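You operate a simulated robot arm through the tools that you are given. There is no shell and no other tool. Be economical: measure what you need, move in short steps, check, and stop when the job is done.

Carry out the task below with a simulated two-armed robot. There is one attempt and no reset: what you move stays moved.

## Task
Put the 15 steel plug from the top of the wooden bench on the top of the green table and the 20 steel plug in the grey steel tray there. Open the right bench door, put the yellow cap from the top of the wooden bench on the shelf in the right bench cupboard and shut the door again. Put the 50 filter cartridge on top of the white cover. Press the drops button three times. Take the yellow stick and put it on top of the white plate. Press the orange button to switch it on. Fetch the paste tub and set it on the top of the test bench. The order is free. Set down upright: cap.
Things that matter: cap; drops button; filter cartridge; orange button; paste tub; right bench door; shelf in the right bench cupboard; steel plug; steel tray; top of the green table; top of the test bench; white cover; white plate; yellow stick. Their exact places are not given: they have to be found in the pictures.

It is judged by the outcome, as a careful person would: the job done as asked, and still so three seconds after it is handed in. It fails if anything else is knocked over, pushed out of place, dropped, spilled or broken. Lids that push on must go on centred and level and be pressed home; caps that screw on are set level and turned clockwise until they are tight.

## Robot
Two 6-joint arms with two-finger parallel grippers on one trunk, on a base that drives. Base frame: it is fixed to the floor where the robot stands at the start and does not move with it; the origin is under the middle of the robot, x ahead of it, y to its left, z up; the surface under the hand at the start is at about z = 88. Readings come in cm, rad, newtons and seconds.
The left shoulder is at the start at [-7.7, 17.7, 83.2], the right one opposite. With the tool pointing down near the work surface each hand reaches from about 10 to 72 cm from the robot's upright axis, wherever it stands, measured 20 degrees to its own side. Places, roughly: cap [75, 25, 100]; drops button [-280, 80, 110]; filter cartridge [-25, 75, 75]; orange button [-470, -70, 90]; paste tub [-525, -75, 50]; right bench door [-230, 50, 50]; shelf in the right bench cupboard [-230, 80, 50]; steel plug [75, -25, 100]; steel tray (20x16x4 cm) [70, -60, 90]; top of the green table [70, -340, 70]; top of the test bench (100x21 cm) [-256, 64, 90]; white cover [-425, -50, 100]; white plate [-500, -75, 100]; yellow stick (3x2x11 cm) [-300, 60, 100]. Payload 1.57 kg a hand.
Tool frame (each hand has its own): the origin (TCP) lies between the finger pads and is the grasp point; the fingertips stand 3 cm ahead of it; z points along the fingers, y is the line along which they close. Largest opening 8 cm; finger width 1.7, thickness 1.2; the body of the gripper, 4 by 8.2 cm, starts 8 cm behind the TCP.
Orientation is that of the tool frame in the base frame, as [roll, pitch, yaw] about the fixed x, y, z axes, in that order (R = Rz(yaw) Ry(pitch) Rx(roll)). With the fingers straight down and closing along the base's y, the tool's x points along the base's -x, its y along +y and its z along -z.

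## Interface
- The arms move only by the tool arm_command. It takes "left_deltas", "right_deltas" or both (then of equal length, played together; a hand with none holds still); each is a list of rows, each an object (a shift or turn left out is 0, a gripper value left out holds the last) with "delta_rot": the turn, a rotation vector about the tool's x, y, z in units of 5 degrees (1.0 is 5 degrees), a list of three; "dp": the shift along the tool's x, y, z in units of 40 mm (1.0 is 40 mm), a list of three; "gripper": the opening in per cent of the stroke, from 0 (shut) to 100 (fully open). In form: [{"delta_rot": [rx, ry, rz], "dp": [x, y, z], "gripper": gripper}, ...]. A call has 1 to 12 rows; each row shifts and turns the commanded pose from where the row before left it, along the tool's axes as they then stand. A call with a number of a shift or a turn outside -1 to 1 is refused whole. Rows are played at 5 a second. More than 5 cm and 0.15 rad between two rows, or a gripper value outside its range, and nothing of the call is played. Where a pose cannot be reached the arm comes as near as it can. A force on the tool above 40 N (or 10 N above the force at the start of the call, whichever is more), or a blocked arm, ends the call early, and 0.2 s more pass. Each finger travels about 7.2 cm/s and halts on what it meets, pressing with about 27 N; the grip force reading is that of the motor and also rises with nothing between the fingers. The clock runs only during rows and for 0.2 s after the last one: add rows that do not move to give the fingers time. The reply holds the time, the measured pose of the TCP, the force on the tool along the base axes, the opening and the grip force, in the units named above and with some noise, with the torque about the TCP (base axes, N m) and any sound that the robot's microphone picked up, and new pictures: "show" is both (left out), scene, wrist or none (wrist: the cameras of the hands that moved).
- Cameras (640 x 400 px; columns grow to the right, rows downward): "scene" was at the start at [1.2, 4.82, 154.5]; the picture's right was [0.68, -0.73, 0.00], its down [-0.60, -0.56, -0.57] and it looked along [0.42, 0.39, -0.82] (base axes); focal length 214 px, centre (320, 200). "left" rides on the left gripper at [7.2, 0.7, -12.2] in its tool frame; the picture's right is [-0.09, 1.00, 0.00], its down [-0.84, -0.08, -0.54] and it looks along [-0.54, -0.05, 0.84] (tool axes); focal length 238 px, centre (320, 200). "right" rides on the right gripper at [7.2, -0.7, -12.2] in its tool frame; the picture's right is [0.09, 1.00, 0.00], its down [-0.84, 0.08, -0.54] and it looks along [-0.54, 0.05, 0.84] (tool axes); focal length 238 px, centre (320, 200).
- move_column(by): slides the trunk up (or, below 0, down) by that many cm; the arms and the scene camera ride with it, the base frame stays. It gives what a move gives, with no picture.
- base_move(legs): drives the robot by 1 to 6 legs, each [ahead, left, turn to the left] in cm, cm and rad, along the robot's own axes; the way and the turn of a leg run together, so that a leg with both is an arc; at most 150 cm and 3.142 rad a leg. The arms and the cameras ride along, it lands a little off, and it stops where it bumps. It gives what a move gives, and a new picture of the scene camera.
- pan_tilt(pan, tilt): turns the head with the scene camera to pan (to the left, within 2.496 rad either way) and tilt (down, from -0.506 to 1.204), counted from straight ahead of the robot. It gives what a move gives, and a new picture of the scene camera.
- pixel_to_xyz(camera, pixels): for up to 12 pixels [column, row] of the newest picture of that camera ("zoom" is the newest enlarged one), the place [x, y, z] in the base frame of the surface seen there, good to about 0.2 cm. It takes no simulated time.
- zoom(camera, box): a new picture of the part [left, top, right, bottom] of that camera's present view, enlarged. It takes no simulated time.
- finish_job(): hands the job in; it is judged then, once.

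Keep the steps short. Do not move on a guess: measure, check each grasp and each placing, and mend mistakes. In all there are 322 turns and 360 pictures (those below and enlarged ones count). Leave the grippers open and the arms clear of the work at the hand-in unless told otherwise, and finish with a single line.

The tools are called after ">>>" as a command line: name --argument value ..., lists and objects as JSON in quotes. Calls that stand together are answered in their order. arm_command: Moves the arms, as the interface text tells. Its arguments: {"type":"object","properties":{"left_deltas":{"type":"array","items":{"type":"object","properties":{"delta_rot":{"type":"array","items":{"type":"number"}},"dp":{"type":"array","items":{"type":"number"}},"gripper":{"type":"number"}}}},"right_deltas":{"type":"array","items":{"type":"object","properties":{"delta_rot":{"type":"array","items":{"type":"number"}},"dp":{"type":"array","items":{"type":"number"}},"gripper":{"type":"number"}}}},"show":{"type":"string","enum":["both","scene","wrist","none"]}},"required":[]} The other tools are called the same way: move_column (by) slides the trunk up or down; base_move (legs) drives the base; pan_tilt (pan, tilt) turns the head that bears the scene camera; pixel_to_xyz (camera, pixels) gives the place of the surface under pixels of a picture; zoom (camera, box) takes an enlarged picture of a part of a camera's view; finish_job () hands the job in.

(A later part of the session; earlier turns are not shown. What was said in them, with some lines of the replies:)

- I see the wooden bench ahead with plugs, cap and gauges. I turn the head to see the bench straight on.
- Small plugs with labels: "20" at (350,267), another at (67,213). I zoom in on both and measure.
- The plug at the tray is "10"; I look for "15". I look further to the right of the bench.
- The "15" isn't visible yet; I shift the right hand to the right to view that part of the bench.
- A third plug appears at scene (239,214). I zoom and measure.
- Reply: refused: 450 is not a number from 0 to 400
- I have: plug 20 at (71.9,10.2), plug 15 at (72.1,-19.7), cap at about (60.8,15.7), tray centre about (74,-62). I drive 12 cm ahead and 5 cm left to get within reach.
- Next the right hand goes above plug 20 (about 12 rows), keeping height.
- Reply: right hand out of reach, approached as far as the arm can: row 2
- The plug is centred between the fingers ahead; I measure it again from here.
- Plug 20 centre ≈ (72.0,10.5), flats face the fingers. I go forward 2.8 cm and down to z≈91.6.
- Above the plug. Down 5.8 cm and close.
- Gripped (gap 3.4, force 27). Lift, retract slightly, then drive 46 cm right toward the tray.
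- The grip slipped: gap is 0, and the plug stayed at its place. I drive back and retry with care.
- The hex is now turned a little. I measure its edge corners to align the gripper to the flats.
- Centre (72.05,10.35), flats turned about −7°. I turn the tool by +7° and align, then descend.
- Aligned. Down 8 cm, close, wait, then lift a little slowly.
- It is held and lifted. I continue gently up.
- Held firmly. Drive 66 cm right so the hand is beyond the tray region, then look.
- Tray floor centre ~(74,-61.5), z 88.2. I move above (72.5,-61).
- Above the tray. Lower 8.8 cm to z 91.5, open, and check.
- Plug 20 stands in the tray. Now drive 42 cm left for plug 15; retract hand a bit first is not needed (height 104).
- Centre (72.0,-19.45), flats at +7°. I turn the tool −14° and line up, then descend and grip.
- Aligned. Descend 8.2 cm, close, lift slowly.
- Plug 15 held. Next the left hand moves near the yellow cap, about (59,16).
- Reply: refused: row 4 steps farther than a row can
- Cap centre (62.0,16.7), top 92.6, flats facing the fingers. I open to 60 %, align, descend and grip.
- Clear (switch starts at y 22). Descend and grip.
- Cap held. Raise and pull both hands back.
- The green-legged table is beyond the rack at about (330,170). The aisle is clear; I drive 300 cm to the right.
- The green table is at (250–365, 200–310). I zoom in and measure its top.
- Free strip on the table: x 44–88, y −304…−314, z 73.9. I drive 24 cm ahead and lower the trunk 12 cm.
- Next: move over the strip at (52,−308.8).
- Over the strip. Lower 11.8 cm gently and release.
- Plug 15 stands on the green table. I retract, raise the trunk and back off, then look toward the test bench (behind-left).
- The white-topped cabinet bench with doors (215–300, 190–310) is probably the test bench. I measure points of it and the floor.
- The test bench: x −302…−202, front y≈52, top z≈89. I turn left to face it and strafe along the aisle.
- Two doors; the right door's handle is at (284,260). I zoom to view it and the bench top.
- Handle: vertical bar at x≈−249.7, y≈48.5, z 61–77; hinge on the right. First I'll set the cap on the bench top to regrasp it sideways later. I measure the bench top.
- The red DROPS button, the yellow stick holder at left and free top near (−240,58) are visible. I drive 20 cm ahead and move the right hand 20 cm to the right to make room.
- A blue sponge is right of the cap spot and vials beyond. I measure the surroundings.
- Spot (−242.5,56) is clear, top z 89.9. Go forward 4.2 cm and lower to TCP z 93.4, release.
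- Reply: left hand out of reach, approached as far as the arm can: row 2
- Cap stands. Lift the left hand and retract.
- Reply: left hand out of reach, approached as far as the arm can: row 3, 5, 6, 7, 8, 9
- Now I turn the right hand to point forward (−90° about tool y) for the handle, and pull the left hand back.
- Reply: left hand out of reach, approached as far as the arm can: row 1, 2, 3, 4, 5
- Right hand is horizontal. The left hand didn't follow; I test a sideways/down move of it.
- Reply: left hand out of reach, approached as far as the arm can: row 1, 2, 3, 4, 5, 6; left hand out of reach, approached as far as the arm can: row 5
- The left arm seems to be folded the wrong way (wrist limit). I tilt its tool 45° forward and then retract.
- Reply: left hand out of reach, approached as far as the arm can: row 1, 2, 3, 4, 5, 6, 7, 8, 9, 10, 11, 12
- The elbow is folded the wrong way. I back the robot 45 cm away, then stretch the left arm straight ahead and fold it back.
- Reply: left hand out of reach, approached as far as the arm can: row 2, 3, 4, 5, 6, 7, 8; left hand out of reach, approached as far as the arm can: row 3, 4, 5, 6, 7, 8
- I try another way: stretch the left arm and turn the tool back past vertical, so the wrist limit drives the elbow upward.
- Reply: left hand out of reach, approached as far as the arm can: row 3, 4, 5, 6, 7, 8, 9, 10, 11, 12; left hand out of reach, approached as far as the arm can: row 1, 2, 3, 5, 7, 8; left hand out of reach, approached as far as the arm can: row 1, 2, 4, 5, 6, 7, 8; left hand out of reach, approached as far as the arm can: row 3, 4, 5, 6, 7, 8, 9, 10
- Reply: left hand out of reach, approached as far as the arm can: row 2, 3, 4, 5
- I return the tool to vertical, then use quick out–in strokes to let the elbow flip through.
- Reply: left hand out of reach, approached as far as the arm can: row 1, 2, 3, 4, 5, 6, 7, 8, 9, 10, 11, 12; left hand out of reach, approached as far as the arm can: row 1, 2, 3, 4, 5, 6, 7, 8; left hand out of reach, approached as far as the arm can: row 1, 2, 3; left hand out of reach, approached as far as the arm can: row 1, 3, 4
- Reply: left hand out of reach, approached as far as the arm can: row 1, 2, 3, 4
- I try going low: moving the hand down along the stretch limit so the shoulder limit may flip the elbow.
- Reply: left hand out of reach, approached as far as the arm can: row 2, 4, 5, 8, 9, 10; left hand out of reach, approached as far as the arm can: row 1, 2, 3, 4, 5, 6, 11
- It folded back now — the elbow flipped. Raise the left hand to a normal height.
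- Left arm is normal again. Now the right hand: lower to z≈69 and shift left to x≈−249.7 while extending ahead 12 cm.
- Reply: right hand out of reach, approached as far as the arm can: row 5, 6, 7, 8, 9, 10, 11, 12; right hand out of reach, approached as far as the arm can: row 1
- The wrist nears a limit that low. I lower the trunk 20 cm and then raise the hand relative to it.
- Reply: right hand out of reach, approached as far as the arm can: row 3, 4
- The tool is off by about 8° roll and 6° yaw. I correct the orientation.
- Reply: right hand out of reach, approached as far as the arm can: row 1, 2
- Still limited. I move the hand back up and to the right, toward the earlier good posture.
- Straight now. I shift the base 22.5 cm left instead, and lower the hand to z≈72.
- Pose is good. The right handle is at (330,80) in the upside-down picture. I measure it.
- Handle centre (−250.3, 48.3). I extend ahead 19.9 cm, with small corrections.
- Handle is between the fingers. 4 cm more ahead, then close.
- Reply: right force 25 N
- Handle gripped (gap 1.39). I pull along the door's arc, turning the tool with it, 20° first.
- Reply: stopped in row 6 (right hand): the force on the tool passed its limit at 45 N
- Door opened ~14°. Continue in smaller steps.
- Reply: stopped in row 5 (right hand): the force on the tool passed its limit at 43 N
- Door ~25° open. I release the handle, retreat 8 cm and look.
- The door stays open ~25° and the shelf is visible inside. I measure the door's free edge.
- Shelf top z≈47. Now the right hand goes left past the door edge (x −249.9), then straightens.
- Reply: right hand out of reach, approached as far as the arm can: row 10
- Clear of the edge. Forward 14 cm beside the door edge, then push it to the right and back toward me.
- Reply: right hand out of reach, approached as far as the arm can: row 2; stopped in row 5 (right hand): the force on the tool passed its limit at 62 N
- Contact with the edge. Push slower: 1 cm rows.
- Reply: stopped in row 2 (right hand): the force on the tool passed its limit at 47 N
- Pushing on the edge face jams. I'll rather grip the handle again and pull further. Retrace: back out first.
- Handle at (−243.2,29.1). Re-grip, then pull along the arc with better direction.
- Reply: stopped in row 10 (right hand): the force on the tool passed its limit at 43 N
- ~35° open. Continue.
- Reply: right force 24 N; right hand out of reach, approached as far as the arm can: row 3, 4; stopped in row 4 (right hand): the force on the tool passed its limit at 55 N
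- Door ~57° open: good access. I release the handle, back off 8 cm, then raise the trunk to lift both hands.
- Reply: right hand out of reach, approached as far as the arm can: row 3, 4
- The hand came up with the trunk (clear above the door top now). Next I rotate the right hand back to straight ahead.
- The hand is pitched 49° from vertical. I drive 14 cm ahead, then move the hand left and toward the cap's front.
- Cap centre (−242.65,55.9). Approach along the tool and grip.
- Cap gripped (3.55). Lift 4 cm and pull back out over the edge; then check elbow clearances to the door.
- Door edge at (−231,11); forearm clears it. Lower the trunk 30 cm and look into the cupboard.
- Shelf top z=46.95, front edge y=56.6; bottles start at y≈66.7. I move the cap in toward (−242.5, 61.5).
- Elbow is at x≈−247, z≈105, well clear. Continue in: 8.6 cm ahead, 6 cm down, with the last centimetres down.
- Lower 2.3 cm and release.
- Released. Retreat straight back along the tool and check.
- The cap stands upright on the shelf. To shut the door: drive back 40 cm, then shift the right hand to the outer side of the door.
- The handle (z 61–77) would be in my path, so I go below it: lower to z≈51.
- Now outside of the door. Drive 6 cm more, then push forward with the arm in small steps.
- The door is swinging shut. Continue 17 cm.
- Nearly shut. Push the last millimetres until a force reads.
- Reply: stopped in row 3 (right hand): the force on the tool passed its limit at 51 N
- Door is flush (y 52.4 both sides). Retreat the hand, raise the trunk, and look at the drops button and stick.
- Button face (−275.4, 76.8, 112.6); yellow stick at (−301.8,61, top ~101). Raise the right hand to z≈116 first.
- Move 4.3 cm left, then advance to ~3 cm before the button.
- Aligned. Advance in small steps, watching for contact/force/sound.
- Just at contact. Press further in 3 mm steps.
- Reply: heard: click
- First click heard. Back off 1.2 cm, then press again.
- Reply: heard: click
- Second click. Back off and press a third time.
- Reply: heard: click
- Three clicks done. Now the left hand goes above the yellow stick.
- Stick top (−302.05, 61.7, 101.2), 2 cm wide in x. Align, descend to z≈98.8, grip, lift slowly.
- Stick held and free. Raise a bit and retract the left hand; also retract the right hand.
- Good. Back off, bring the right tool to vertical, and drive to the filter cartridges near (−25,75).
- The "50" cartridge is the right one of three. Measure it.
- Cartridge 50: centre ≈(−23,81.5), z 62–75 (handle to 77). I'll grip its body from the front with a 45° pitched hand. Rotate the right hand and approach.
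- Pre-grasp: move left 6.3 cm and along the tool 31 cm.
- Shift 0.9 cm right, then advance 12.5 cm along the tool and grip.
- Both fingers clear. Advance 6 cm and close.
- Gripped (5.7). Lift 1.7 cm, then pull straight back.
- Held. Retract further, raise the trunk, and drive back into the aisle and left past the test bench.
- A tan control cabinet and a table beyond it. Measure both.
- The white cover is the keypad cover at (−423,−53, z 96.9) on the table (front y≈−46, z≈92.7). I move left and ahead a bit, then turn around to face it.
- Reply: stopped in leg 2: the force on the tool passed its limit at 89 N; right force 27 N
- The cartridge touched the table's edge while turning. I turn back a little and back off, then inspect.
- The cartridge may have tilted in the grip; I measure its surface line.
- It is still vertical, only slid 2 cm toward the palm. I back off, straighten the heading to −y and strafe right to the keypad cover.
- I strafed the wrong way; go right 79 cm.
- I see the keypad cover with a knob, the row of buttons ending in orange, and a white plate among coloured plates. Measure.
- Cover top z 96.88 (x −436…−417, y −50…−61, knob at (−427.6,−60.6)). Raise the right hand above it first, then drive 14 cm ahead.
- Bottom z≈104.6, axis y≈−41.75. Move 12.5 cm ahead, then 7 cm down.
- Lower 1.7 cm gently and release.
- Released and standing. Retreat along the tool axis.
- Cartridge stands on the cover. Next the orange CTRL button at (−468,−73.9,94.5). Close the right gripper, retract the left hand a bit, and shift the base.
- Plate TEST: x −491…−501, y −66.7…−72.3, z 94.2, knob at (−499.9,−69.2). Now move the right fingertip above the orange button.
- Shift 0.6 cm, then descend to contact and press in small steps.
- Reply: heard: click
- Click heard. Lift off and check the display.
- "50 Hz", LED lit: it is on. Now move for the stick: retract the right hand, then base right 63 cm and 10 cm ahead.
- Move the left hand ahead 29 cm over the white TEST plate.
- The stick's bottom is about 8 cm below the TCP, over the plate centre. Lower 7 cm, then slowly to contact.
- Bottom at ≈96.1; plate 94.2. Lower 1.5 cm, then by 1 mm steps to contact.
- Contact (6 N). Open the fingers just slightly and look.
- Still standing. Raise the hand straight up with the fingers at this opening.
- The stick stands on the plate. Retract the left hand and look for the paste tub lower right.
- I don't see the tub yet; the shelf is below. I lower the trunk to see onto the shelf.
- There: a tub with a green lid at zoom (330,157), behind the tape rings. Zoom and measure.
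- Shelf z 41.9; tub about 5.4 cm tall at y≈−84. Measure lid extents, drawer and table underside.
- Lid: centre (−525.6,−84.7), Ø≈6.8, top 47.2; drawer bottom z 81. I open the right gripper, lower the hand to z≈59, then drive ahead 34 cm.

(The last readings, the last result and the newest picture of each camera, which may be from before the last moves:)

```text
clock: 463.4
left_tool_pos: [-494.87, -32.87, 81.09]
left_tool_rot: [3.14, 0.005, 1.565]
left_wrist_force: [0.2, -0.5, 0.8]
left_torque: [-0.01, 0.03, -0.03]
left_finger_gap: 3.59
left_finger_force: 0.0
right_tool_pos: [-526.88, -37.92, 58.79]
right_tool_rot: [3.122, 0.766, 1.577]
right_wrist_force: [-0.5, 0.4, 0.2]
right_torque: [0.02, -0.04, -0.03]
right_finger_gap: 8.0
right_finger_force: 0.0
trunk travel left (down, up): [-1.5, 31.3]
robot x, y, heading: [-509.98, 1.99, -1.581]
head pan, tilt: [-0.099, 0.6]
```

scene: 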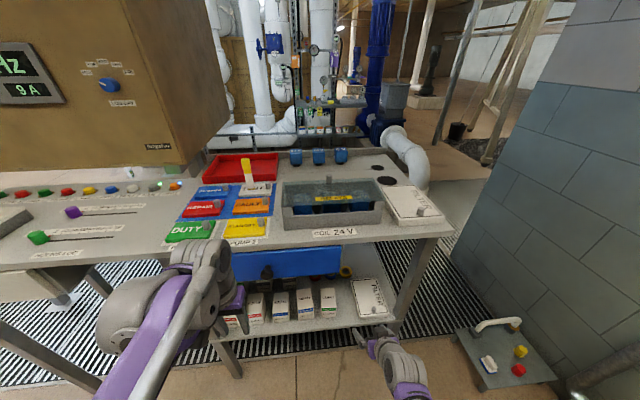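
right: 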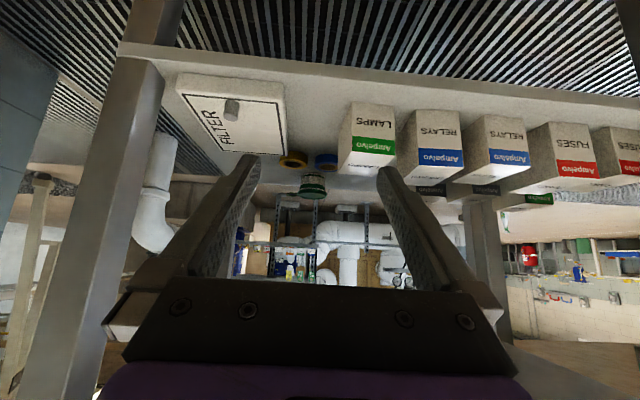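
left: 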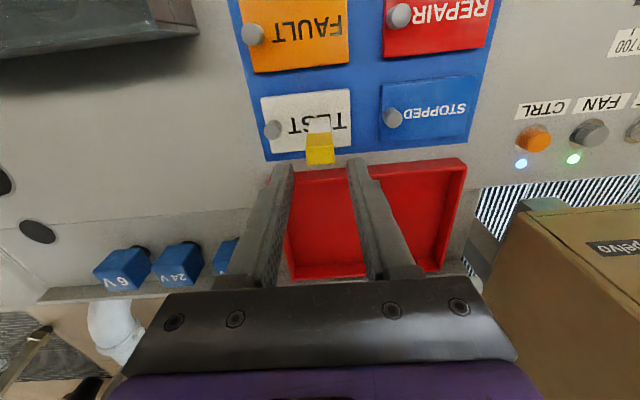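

>>> pixel_to_xyz --camera "right" --pixels '[[313, 190], [300, 190], [326, 191], [313, 178], [313, 198], [355, 125], [340, 160]]'

>>> zoom --camera "right" --box '[260, 140, 380, 220]'

```text
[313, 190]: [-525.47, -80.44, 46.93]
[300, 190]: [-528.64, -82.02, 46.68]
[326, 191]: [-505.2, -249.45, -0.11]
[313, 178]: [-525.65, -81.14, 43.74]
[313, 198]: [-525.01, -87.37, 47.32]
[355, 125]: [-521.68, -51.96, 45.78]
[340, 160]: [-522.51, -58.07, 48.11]
```

```text
5.00 times, centred on (320, 180) of right
```

zoom: 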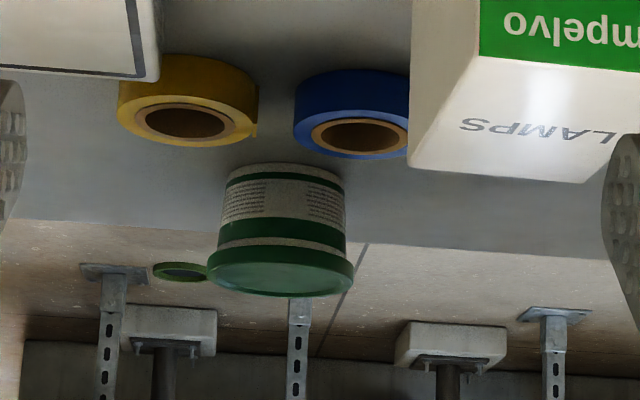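

A small green ring sticks out beside the lid at zoom (180,271). I measure it.

>>> pixel_to_xyz --camera "zoom" --pixels '[[158, 271], [175, 263], [190, 279], [205, 270], [240, 270], [330, 265], [285, 285], [290, 240], [350, 260], [212, 265]]'

```text
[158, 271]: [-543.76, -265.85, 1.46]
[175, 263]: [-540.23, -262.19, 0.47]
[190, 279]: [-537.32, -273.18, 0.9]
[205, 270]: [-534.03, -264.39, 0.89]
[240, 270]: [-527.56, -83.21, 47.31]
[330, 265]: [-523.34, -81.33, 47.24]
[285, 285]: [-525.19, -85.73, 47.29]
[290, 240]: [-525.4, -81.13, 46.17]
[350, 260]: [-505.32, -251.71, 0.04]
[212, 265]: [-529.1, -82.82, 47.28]
```

The ring is only background. Drive 5 cm closer, then move in above the shelf to a pre-grasp point.

>>> base_move --legs '[[5, 0, 0]]'

>>> arm_command --right_deltas '[{"dp": [-0.66, 0, 0.88]}, {"dp": [-0.66, 0, 0.88]}, {"dp": [-0.66, 0, 0.88]}, {"dp": [-0.66, 0, 0.88]}, {"dp": [-0.66, 0, 0.88]}, {}]' --show "both"

```text
clock: 464.3
left_tool_pos: [-494.77, -37.84, 81.12]
left_tool_rot: [3.14, 0.003, 1.565]
left_wrist_force: [-0.1, 0.5, -0.9]
left_torque: [0.01, 0.01, -0.03]
left_finger_gap: 3.61
left_finger_force: 0.1
right_tool_pos: [-527.01, -42.92, 58.8]
right_tool_rot: [3.123, 0.765, 1.576]
right_wrist_force: [-0.3, 0.0, 0.1]
right_torque: [0.01, 0.02, 0.04]
right_finger_gap: 8.01
right_finger_force: 0.0
trunk travel left (down, up): [-1.5, 31.3]
robot x, y, heading: [-510.57, -2.92, -1.574]
head pan, tilt: [-0.099, 0.6]
```

scene: 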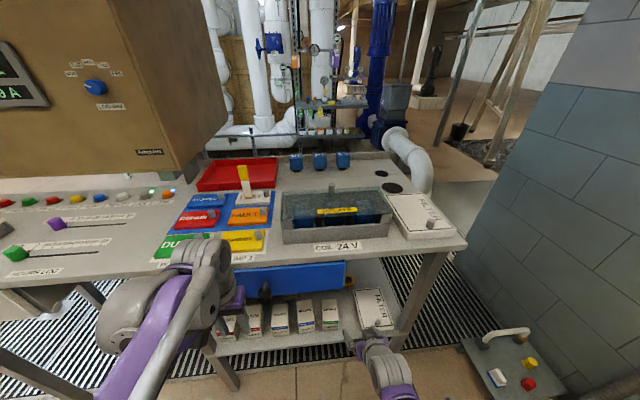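

```text
clock: 465.7
left_tool_pos: [-494.77, -37.73, 81.17]
left_tool_rot: [3.139, 0.006, 1.565]
left_wrist_force: [0.9, -0.3, -0.3]
left_torque: [0.0, 0.01, 0.0]
left_finger_gap: 3.6
left_finger_force: 0.0
right_tool_pos: [-526.41, -64.61, 55.42]
right_tool_rot: [3.121, 0.767, 1.576]
right_wrist_force: [0.2, -0.2, 1.0]
right_torque: [0.01, 0.01, 0.02]
right_finger_gap: 8.01
right_finger_force: 0.1
trunk travel left (down, up): [-1.5, 31.3]
robot x, y, heading: [-510.45, -3.56, -1.576]
head pan, tilt: [-0.099, 0.6]
```

scene: 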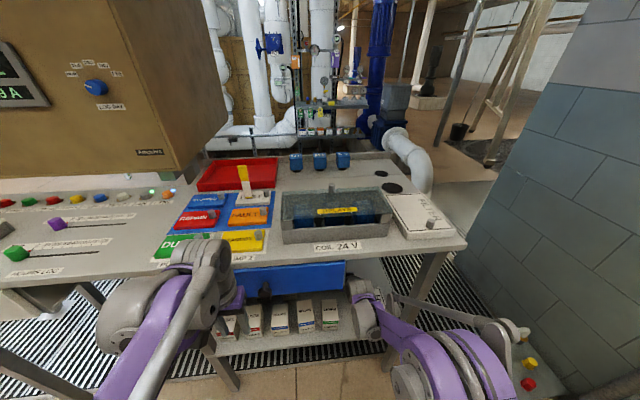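
right: 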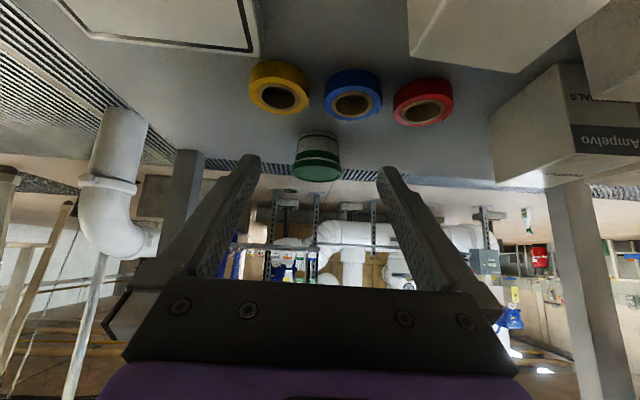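

>>> arm_command --right_deltas '[{"dp": [-0.62, 0, 0.9]}, {"dp": [-0.62, 0, 0.9]}, {"dp": [-0.6, 0, 0.9]}, {}]' --show "wrist"

>>> zoom --camera "right" --box '[220, 80, 420, 220]'

```text
clock: 466.7
left_tool_pos: [-494.72, -37.77, 81.15]
left_tool_rot: [3.139, 0.005, 1.566]
left_wrist_force: [0.6, 0.1, 0.1]
left_torque: [0.01, -0.02, -0.01]
left_finger_gap: 3.59
left_finger_force: 0.0
right_tool_pos: [-526.14, -77.51, 52.51]
right_tool_rot: [3.122, 0.765, 1.577]
right_wrist_force: [-0.3, 0.7, -0.4]
right_torque: [-0.01, -0.01, -0.02]
right_finger_gap: 8.0
right_finger_force: 0.0
trunk travel left (down, up): [-1.5, 31.3]
robot x, y, heading: [-509.82, -3.44, -1.578]
head pan, tilt: [-0.099, 0.6]
```

right: 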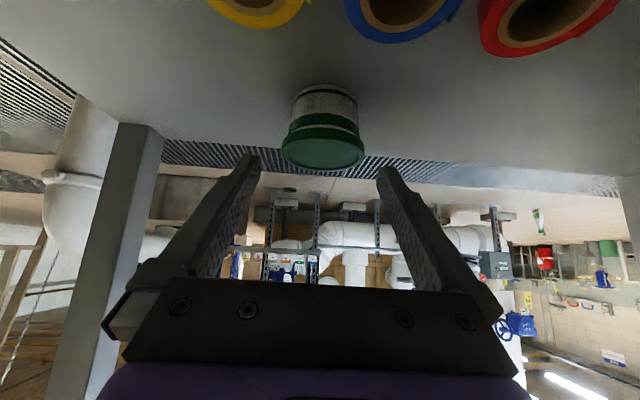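

```text
2.86 times, centred on (320, 150) of right
```

zoom: 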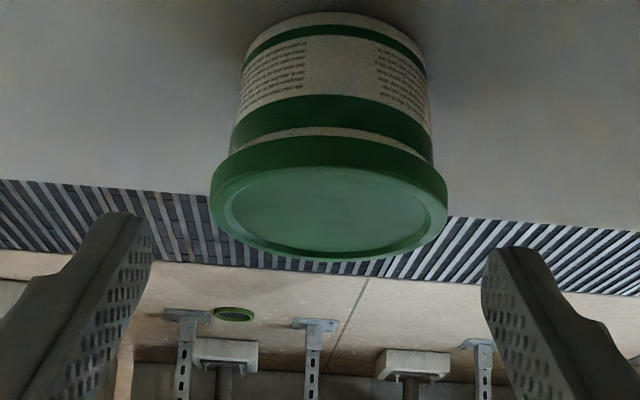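

Centred. Advance 9.8 cm along the tool, then close.

>>> arm_command --right_deltas '[{"dp": [0, 0.05, 0.8]}, {"dp": [0, 0, 0.8]}, {"dp": [0, 0, 0.5]}, {}]' --show "wrist"

```text
clock: 467.7
left_tool_pos: [-494.7, -37.85, 81.16]
left_tool_rot: [3.14, 0.005, 1.566]
left_wrist_force: [-0.3, 0.1, 0.1]
left_torque: [0.03, 0.01, -0.02]
left_finger_gap: 3.6
left_finger_force: 0.1
right_tool_pos: [-525.9, -83.22, 46.49]
right_tool_rot: [3.122, 0.766, 1.576]
right_wrist_force: [0.0, -0.1, 1.0]
right_torque: [0.04, 0.02, -0.02]
right_finger_gap: 8.01
right_finger_force: 0.1
trunk travel left (down, up): [-1.5, 31.3]
robot x, y, heading: [-510.11, -3.51, -1.575]
head pan, tilt: [-0.099, 0.6]
```

right: 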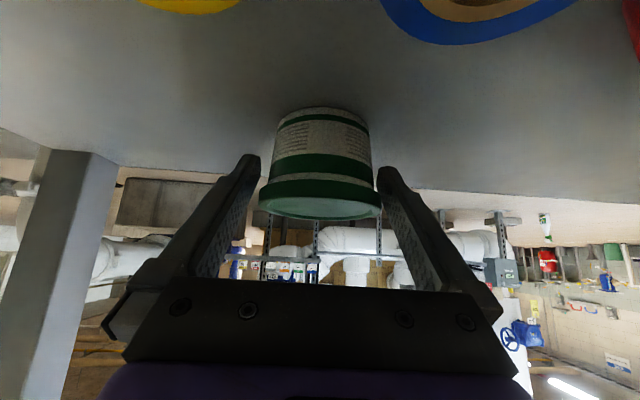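

>>> arm_command --right_deltas '[{"dp": [0, 0, 0.33]}, {}, {"gripper": 0}, {}, {}, {}]' --show "wrist"

```text
clock: 469.1
left_tool_pos: [-494.76, -37.83, 81.11]
left_tool_rot: [3.139, 0.004, 1.565]
left_wrist_force: [0.0, 0.9, -0.6]
left_torque: [0.03, -0.03, 0.0]
left_finger_gap: 3.62
left_finger_force: 0.0
right_tool_pos: [-525.82, -84.12, 45.51]
right_tool_rot: [3.122, 0.767, 1.576]
right_wrist_force: [-0.4, -1.1, 0.0]
right_torque: [-0.05, -0.04, -0.01]
right_finger_gap: 7.42
right_finger_force: 27.9
trunk travel left (down, up): [-1.5, 31.3]
robot x, y, heading: [-509.9, -2.88, -1.579]
head pan, tilt: [-0.099, 0.6]
```

right: 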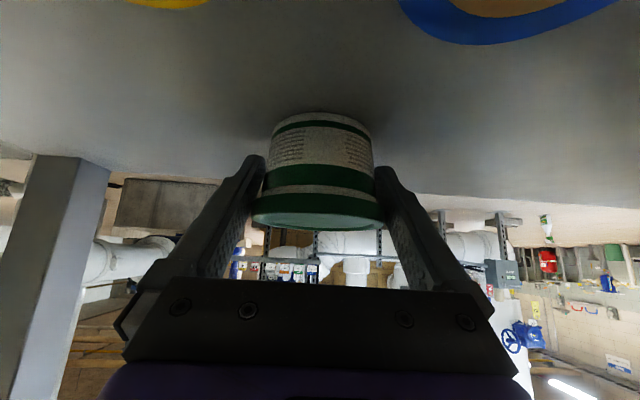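

Gripped at the lid rim (7.4 cm). Lift 2 cm slowly and check.

>>> arm_command --right_deltas '[{"dp": [-0.07, 0, -0.07]}, {"dp": [-0.14, 0, -0.14]}, {"dp": [-0.14, 0, -0.14]}, {}]' --show "wrist"

>>> pixel_to_xyz --camera "right" --pixels '[[320, 122], [320, 150], [319, 180], [318, 205]]'

```text
clock: 470.1
left_tool_pos: [-494.74, -37.81, 81.16]
left_tool_rot: [3.141, 0.006, 1.565]
left_wrist_force: [-0.2, 0.0, 0.3]
left_torque: [-0.02, 0.02, -0.02]
left_finger_gap: 3.61
left_finger_force: 0.1
right_tool_pos: [-525.82, -84.09, 47.52]
right_tool_rot: [3.122, 0.764, 1.577]
right_wrist_force: [-1.1, 0.3, -1.9]
right_torque: [-0.02, -0.01, 0.03]
right_finger_gap: 7.43
right_finger_force: 27.4
trunk travel left (down, up): [-1.5, 31.3]
robot x, y, heading: [-510.2, -3.13, -1.573]
head pan, tilt: [-0.099, 0.6]
```

right: 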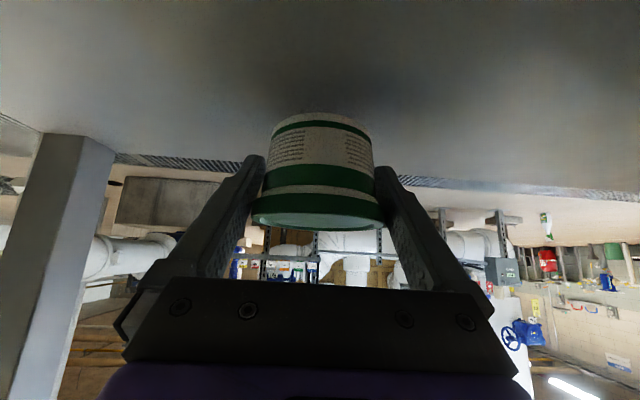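

```text
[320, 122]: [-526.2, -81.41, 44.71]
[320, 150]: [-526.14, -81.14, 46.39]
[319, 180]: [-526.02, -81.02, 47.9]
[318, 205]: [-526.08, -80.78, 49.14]
```

Held, level. Retreat along the approach path (up-back, then straight back).

>>> arm_command --right_deltas '[{"dp": [0, 0, -0.4]}, {"dp": [0, 0, -0.7]}, {"dp": [0, 0, -0.7]}, {"dp": [0, 0, -0.6]}, {"dp": [0.4, 0, -0.5]}, {"dp": [0.5, 0, -0.6]}, {"dp": [0.5, 0, -0.6]}, {"dp": [0.5, 0, -0.6]}, {"dp": [0.5, 0, -0.6]}, {"dp": [0.5, 0, -0.6]}, {}]' --show "both"

```text
clock: 472.5
left_tool_pos: [-494.69, -37.9, 81.12]
left_tool_rot: [3.14, 0.006, 1.566]
left_wrist_force: [0.2, 0.3, -0.5]
left_torque: [0.0, 0.01, 0.0]
left_finger_gap: 3.58
left_finger_force: 0.0
right_tool_pos: [-526.49, -59.51, 56.41]
right_tool_rot: [3.123, 0.766, 1.575]
right_wrist_force: [-0.8, -0.3, -1.8]
right_torque: [0.0, -0.02, -0.02]
right_finger_gap: 7.4
right_finger_force: 27.4
trunk travel left (down, up): [-1.5, 31.3]
robot x, y, heading: [-510.38, -3.13, -1.573]
head pan, tilt: [-0.099, 0.6]
```

scene: 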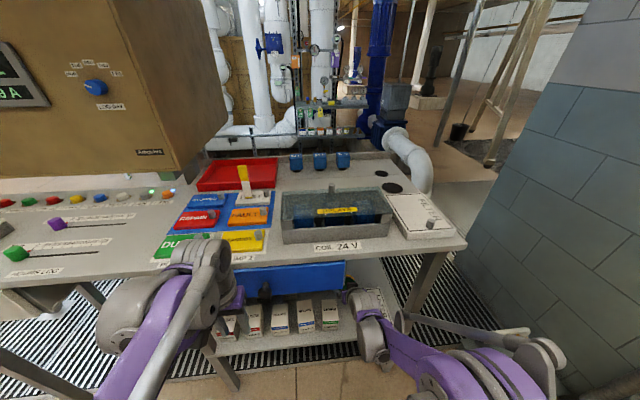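
right: 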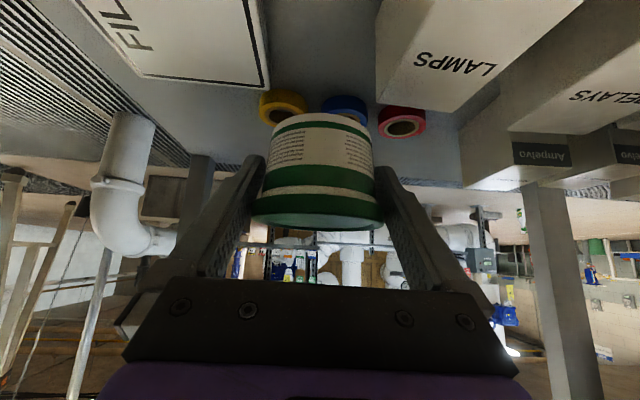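

Back off 30 cm, raise the trunk, retract the hand, then drive left along the aisle to open space.

>>> base_move --legs '[[-32, 0, 0]]'

>>> move_column --by 31

>>> arm_command --right_deltas '[{"dp": [0.1, 0, -0.9]}, {"dp": [0.1, 0, -0.9]}, {"dp": [0.1, 0, -0.9]}, {"dp": [0.1, 0, -0.9]}, {"dp": [0.4, 0, -0.4]}, {}]' --show "wrist"

>>> base_move --legs '[[0, 150, 0], [0, 10, 0], [22, 0, 0], [0, 0, 3.14]]'

```text
clock: 474.6
left_tool_pos: [-494.58, -6.2, 81.24]
left_tool_rot: [3.14, 0.007, 1.565]
left_wrist_force: [0.7, 0.5, -0.2]
left_torque: [-0.04, 0.0, 0.02]
left_finger_gap: 3.62
left_finger_force: 0.1
right_tool_pos: [-526.22, -27.95, 56.44]
right_tool_rot: [3.124, 0.764, 1.578]
right_wrist_force: [-0.6, 0.1, -1.7]
right_torque: [0.01, -0.01, -0.01]
right_finger_gap: 7.4
right_finger_force: 26.9
trunk travel left (down, up): [-1.5, 31.3]
robot x, y, heading: [-510.1, 28.47, -1.574]
head pan, tilt: [-0.099, 0.6]
```

scene: 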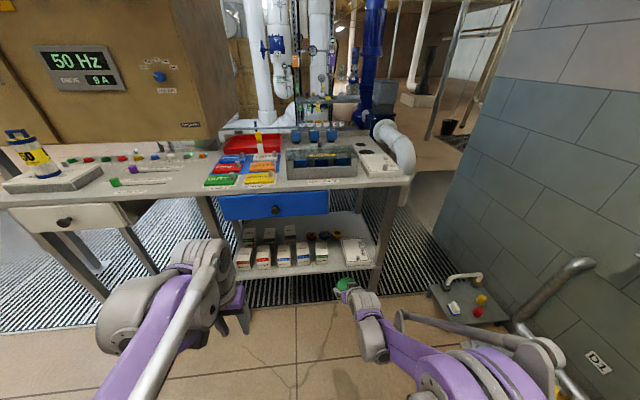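

```text
clock: 477.7
left_tool_pos: [-494.52, -6.21, 112.07]
left_tool_rot: [3.139, 0.004, 1.566]
left_wrist_force: [0.2, 0.1, -1.3]
left_torque: [-0.02, 0.01, 0.0]
left_finger_gap: 3.61
left_finger_force: 0.1
right_tool_pos: [-526.19, -27.85, 87.44]
right_tool_rot: [3.122, 0.764, 1.579]
right_wrist_force: [-0.8, -0.3, -2.6]
right_torque: [0.01, 0.01, 0.03]
right_finger_gap: 7.4
right_finger_force: 27.2
trunk travel left (down, up): [-32.5, 0.3]
robot x, y, heading: [-509.83, 28.62, -1.573]
head pan, tilt: [-0.099, 0.6]
```

```text
clock: 479.1
left_tool_pos: [-494.64, -6.21, 112.15]
left_tool_rot: [3.14, 0.005, 1.565]
left_wrist_force: [-0.7, -0.1, 0.9]
left_torque: [-0.02, -0.01, -0.03]
left_finger_gap: 3.59
left_finger_force: 0.0
right_tool_pos: [-526.59, -14.63, 96.79]
right_tool_rot: [3.123, 0.765, 1.578]
right_wrist_force: [-0.6, -0.1, -2.5]
right_torque: [0.02, -0.02, 0.0]
right_finger_gap: 7.39
right_finger_force: 27.2
trunk travel left (down, up): [-32.5, 0.3]
robot x, y, heading: [-510.21, 28.35, -1.569]
head pan, tilt: [-0.099, 0.6]
```

right: 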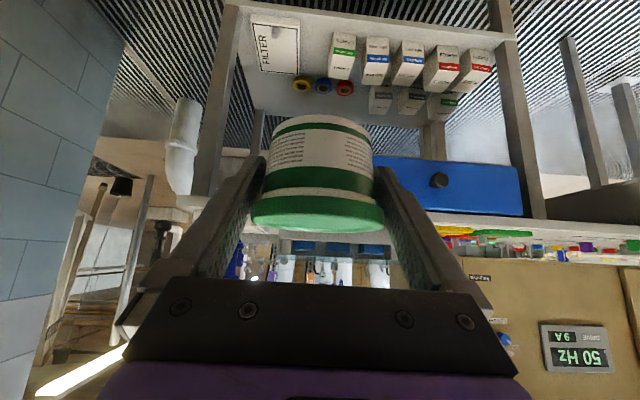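

```text
clock: 502.2
left_tool_pos: [-367.34, 40.1, 112.08]
left_tool_rot: [3.141, 0.004, -1.532]
left_wrist_force: [-0.3, 0.7, -0.1]
left_torque: [0.0, 0.01, -0.01]
left_finger_gap: 3.59
left_finger_force: 0.0
right_tool_pos: [-335.75, 49.86, 96.8]
right_tool_rot: [3.123, 0.767, -1.521]
right_wrist_force: [-0.9, -0.3, -2.4]
right_torque: [-0.01, 0.0, -0.02]
right_finger_gap: 7.19
right_finger_force: 27.1
trunk travel left (down, up): [-32.5, 0.3]
robot x, y, heading: [-350.23, 6.45, 1.609]
head pan, tilt: [-0.099, 0.6]
```

scene: 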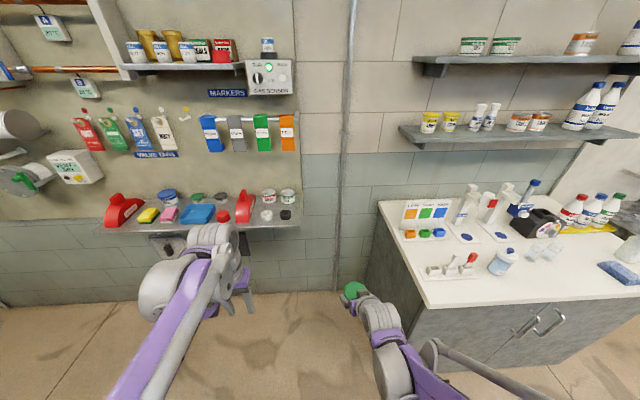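

I'm facing the test bench again. Check the tub in the grip, then back up 20 cm, fix heading, strafe right 90 cm.

>>> base_move --legs '[[-20, 0, -0.038], [0, -90, 0]]'

>>> arm_command --right_deltas '[{}]' --show "wrist"

>>> pixel_to_xyz --camera "right" --pixels '[[320, 122], [320, 150], [319, 180], [318, 205]]'

```text
clock: 511.6
left_tool_pos: [-275.8, 20.92, 112.15]
left_tool_rot: [3.139, 0.004, -1.579]
left_wrist_force: [0.6, 0.2, -0.1]
left_torque: [0.01, 0.03, -0.01]
left_finger_gap: 3.6
left_finger_force: 0.0
right_tool_pos: [-243.6, 29.13, 96.86]
right_tool_rot: [3.121, 0.763, -1.567]
right_wrist_force: [0.2, 0.1, -2.4]
right_torque: [0.03, -0.02, -0.03]
right_finger_gap: 6.96
right_finger_force: 26.6
trunk travel left (down, up): [-32.5, 0.3]
robot x, y, heading: [-260.28, -13.64, 1.569]
head pan, tilt: [-0.099, 0.6]
```

scene: 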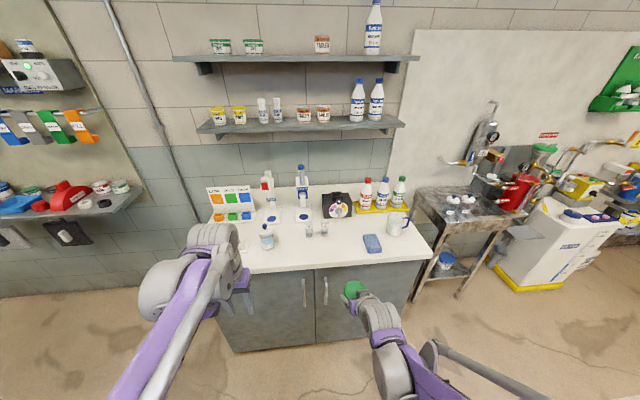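

```text
clock: 512.0
left_tool_pos: [-275.65, 20.89, 112.12]
left_tool_rot: [3.138, 0.005, -1.577]
left_wrist_force: [-0.6, -0.2, 0.3]
left_torque: [-0.01, 0.02, -0.01]
left_finger_gap: 3.6
left_finger_force: 0.0
right_tool_pos: [-243.58, 29.27, 96.87]
right_tool_rot: [3.12, 0.764, -1.566]
right_wrist_force: [0.2, -0.3, -2.2]
right_torque: [0.0, -0.01, 0.0]
right_finger_gap: 6.95
right_finger_force: 26.7
trunk travel left (down, up): [-32.5, 0.3]
robot x, y, heading: [-260.28, -13.77, 1.564]
head pan, tilt: [-0.099, 0.6]
```

right: 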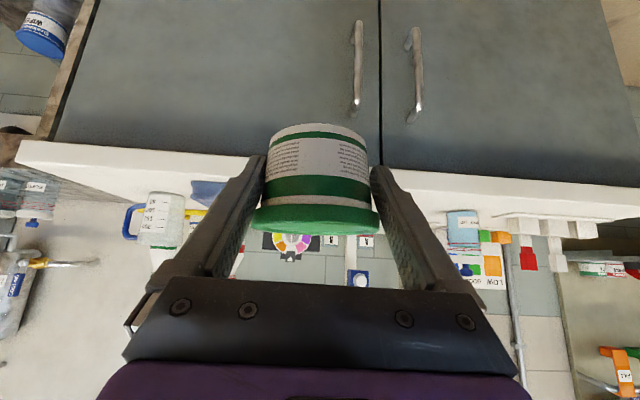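

```text
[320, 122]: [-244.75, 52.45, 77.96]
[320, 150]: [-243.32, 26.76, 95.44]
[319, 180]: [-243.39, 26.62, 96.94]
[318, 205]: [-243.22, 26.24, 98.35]
```

It is creeping in the grip; place it soon. Measure its bottom.

>>> pixel_to_xyz --camera "right" --pixels '[[318, 127], [318, 132], [290, 134], [350, 134], [195, 190], [318, 215], [300, 225]]'

```text
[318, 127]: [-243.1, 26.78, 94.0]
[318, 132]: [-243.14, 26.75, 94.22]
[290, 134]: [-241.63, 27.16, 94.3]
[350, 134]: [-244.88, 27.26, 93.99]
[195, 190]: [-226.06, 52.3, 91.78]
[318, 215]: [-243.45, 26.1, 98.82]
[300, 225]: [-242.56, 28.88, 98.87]
```

Drive 14 cm ahead, then move 12.9 cm forward and lower onto (−243.3,57).

>>> base_move --legs '[[14, 0, 0]]'

>>> arm_command --right_deltas '[{"dp": [-0.45, 0, 0.43]}, {"dp": [-0.45, 0, 0.43]}, {"dp": [-0.45, 0, 0.43]}, {"dp": [-0.45, 0, 0.43]}, {"dp": [-0.45, 0, 0.43]}, {}]' --show "wrist"

>>> pixel_to_xyz --camera "right" --pixels '[[318, 127], [318, 132], [318, 119], [318, 115], [400, 120]]'

```text
clock: 513.4
left_tool_pos: [-275.67, 34.72, 112.05]
left_tool_rot: [3.141, 0.004, -1.578]
left_wrist_force: [-0.5, 0.2, 0.6]
left_torque: [0.01, -0.04, 0.02]
left_finger_gap: 3.63
left_finger_force: 0.0
right_tool_pos: [-243.53, 43.09, 96.83]
right_tool_rot: [3.121, 0.763, -1.565]
right_wrist_force: [0.0, 0.3, -2.1]
right_torque: [0.02, 0.02, 0.01]
right_finger_gap: 6.93
right_finger_force: 26.4
trunk travel left (down, up): [-32.5, 0.3]
robot x, y, heading: [-260.39, -0.08, 1.565]
head pan, tilt: [-0.099, 0.6]
```

scene: 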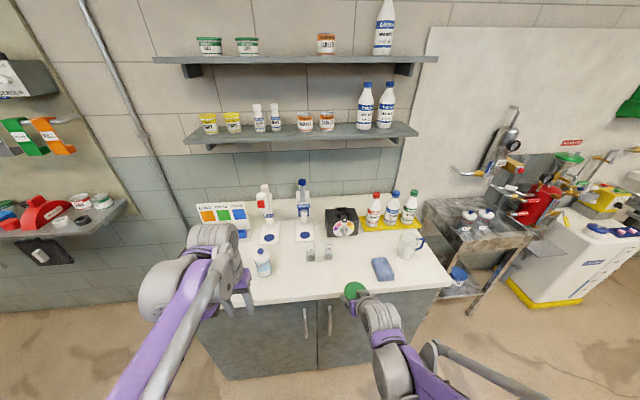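

```text
clock: 514.8
left_tool_pos: [-275.48, 34.91, 112.11]
left_tool_rot: [3.14, 0.005, -1.577]
left_wrist_force: [0.3, 0.1, -0.1]
left_torque: [0.0, 0.01, -0.04]
left_finger_gap: 3.6
left_finger_force: 0.0
right_tool_pos: [-243.58, 55.62, 96.82]
right_tool_rot: [3.122, 0.765, -1.565]
right_wrist_force: [-0.6, -0.2, -2.2]
right_torque: [0.02, -0.03, -0.03]
right_finger_gap: 6.92
right_finger_force: 26.8
trunk travel left (down, up): [-32.5, 0.3]
robot x, y, heading: [-260.42, -0.07, 1.563]
head pan, tilt: [-0.099, 0.6]
```

right: 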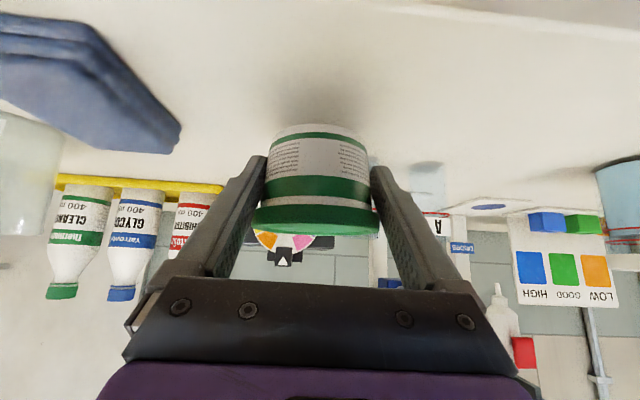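

```text
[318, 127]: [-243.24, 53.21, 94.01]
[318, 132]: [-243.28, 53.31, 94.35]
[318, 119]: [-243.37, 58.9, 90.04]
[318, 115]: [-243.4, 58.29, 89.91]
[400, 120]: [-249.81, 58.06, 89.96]
```

Bottom 93.7; surface 89.9. Lower 3.4 cm, then small steps to contact.

>>> arm_command --right_deltas '[{"dp": [0.25, 0, 0.26]}, {"dp": [0.2, 0, 0.21]}, {"dp": [0.14, 0, 0.145]}, {"dp": [0.035, 0, 0.036]}, {"dp": [0.035, 0, 0.036]}, {}]' --show "wrist"

```text
clock: 516.2
left_tool_pos: [-275.58, 34.8, 112.1]
left_tool_rot: [3.139, 0.004, -1.577]
left_wrist_force: [0.1, -1.1, 1.0]
left_torque: [-0.03, 0.02, 0.02]
left_finger_gap: 3.6
left_finger_force: 0.0
right_tool_pos: [-243.74, 55.56, 93.19]
right_tool_rot: [3.122, 0.765, -1.565]
right_wrist_force: [1.8, -1.3, 5.7]
right_torque: [0.25, -0.25, -0.07]
right_finger_gap: 6.69
right_finger_force: 27.5
trunk travel left (down, up): [-32.5, 0.3]
robot x, y, heading: [-259.99, 0.37, 1.565]
head pan, tilt: [-0.099, 0.6]
```

right: 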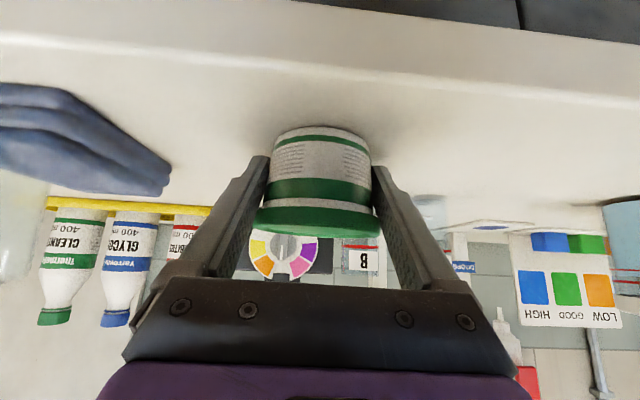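

Contact. Open fully and check.

>>> arm_command --right_deltas '[{"gripper": 100}, {}, {}, {}]' --show "wrist"

>>> arm_command --right_deltas '[{"dp": [0, 0, -0.4]}, {"dp": [0, 0, -0.8]}, {"dp": [0, 0, -0.9]}, {"dp": [0, 0, -0.9]}, {"dp": [0.3, 0, -0.8]}, {"dp": [0.3, 0, -0.8]}, {}]' --show "both"

```text
clock: 517.2
left_tool_pos: [-275.54, 34.96, 112.1]
left_tool_rot: [3.138, 0.004, -1.578]
left_wrist_force: [-0.1, -0.3, -0.1]
left_torque: [0.02, -0.04, -0.01]
left_finger_gap: 3.61
left_finger_force: 0.0
right_tool_pos: [-243.81, 55.55, 93.05]
right_tool_rot: [3.119, 0.763, -1.566]
right_wrist_force: [-0.6, -0.1, 0.1]
right_torque: [-0.03, 0.03, 0.01]
right_finger_gap: 7.99
right_finger_force: 0.1
trunk travel left (down, up): [-32.5, 0.3]
robot x, y, heading: [-260.27, 0.05, 1.564]
head pan, tilt: [-0.099, 0.6]
```

right: 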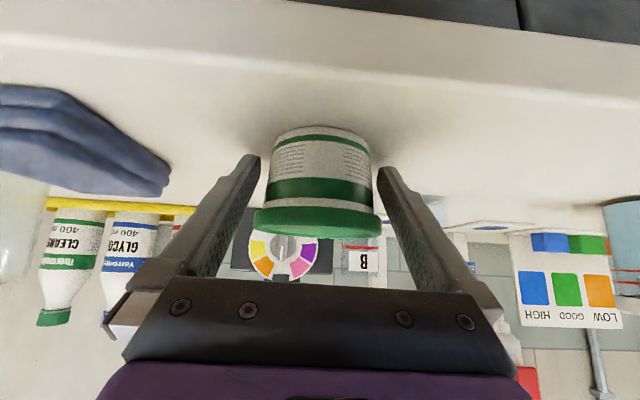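

```text
clock: 518.8
left_tool_pos: [-275.74, 34.95, 111.99]
left_tool_rot: [3.14, 0.003, -1.577]
left_wrist_force: [0.0, -0.4, -0.1]
left_torque: [0.01, -0.02, 0.01]
left_finger_gap: 3.59
left_finger_force: 0.1
right_tool_pos: [-243.44, 41.23, 104.49]
right_tool_rot: [3.124, 0.764, -1.564]
right_wrist_force: [-0.1, -0.1, 0.4]
right_torque: [-0.01, 0.02, -0.02]
right_finger_gap: 8.0
right_finger_force: 0.0
trunk travel left (down, up): [-32.5, 0.3]
robot x, y, heading: [-259.78, 0.59, 1.564]
head pan, tilt: [-0.099, 0.6]
```

scene: 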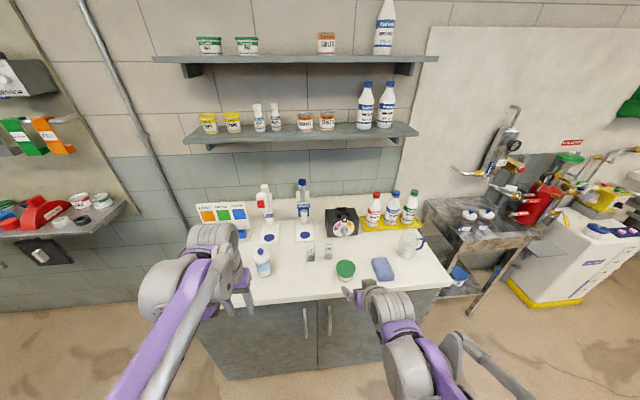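
right: 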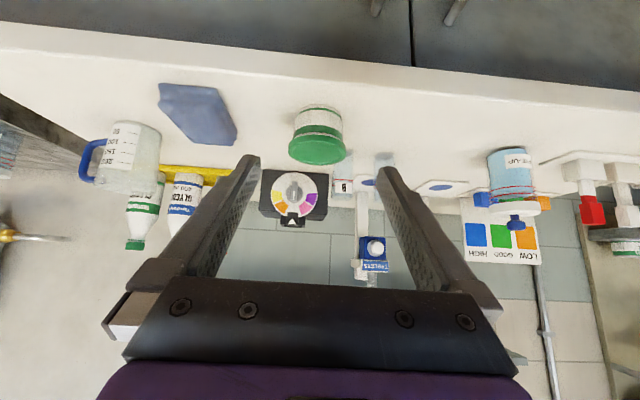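

The tub stands on the bench top. Open the left gripper fully and back off; verify the tub and door in one zoom.

>>> arm_command --left_deltas '[{"gripper": 100}, {}, {}]' --show "none"

>>> base_move --legs '[[-30, 0, 0]]'

>>> zoom --camera "scene" --box '[190, 150, 460, 350]'

>>> pan_tilt --pan 2.2 --tilt 0.35

>>> zoom --camera "scene" --box '[380, 140, 500, 260]'

```text
clock: 519.6
left_tool_pos: [-275.58, 34.79, 112.15]
left_tool_rot: [3.14, 0.005, -1.577]
left_wrist_force: [0.6, -0.3, -0.1]
left_torque: [-0.02, -0.01, -0.01]
left_finger_gap: 8.01
left_finger_force: 0.1
right_tool_pos: [-243.36, 41.04, 104.66]
right_tool_rot: [3.122, 0.764, -1.565]
right_wrist_force: [-0.2, 0.5, 0.0]
right_torque: [-0.03, 0.01, 0.04]
right_finger_gap: 7.99
right_finger_force: 0.0
trunk travel left (down, up): [-32.5, 0.3]
robot x, y, heading: [-260.31, 0.23, 1.565]
head pan, tilt: [-0.099, 0.6]
```

```text
clock: 521.6
left_tool_pos: [-275.91, 5.07, 112.15]
left_tool_rot: [3.141, 0.005, -1.578]
left_wrist_force: [0.5, 0.5, -0.3]
left_torque: [-0.04, 0.0, -0.03]
left_finger_gap: 8.02
left_finger_force: 0.1
right_tool_pos: [-243.44, 11.26, 104.58]
right_tool_rot: [3.123, 0.768, -1.565]
right_wrist_force: [-0.5, 0.4, 0.4]
right_torque: [-0.02, 0.0, 0.01]
right_finger_gap: 8.01
right_finger_force: 0.0
trunk travel left (down, up): [-32.5, 0.3]
robot x, y, heading: [-260.33, -29.86, 1.564]
head pan, tilt: [-0.099, 0.6]
```

scene: 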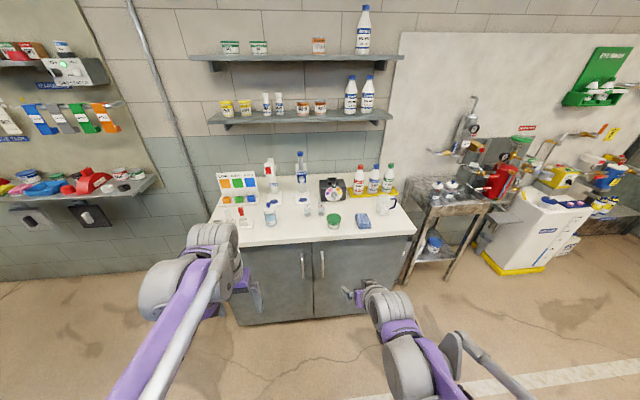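

```text
2.00 times, centred on (325, 250) of scene
```

zoom: 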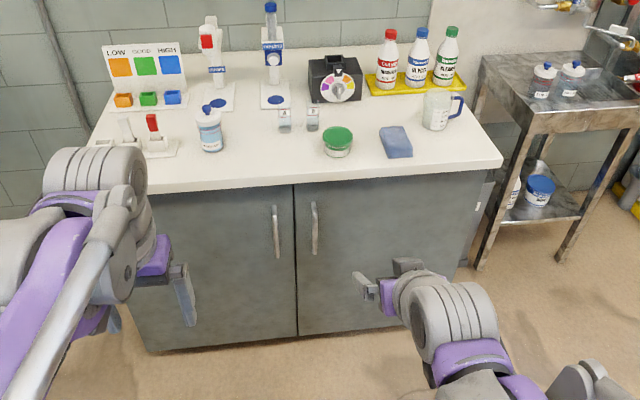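

```text
clock: 523.8
left_tool_pos: [-275.69, 5.05, 112.15]
left_tool_rot: [3.138, 0.005, -1.577]
left_wrist_force: [-0.6, -0.3, -0.3]
left_torque: [0.01, -0.01, 0.02]
left_finger_gap: 7.97
left_finger_force: 0.1
right_tool_pos: [-243.48, 11.13, 104.54]
right_tool_rot: [3.118, 0.764, -1.565]
right_wrist_force: [0.6, 0.3, 0.1]
right_torque: [0.03, -0.01, 0.01]
right_finger_gap: 7.98
right_finger_force: 0.0
trunk travel left (down, up): [-32.5, 0.3]
robot x, y, heading: [-260.3, -29.72, 1.57]
head pan, tilt: [2.201, 0.351]
```

scene: 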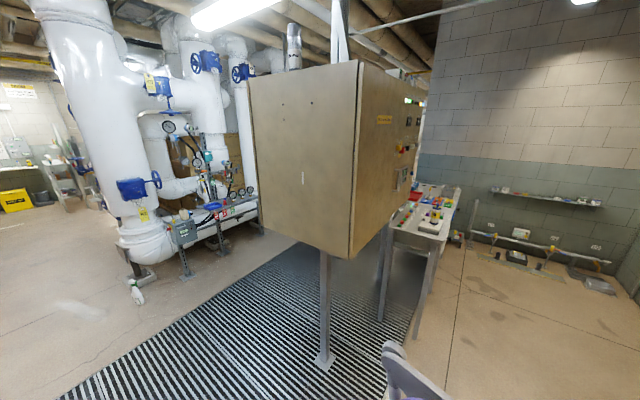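

```text
3.33 times, centred on (440, 200) of scene
```

zoom: 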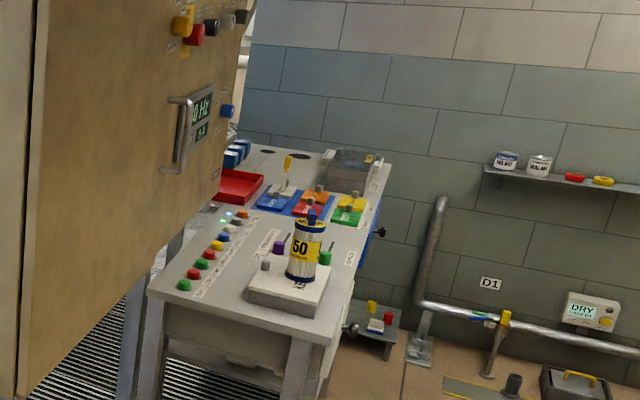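

The tub stands on the test bench and the right door is shut. The cartridge stands on the white cover, the stick stands on the white plate, and the drive is on. Everything is in place, the grippers are open and the arms are clear, so I hand in.

>>> finish_job

```text
The job is handed in.
```

All the tasks were carried out as asked and the job is handed in; I don't have the verdict. While I carried the 50 cartridge, it knocked the control table's edge and stopped the drive at 89 N. The cartridge stayed upright, and I saw nothing on the table moved.
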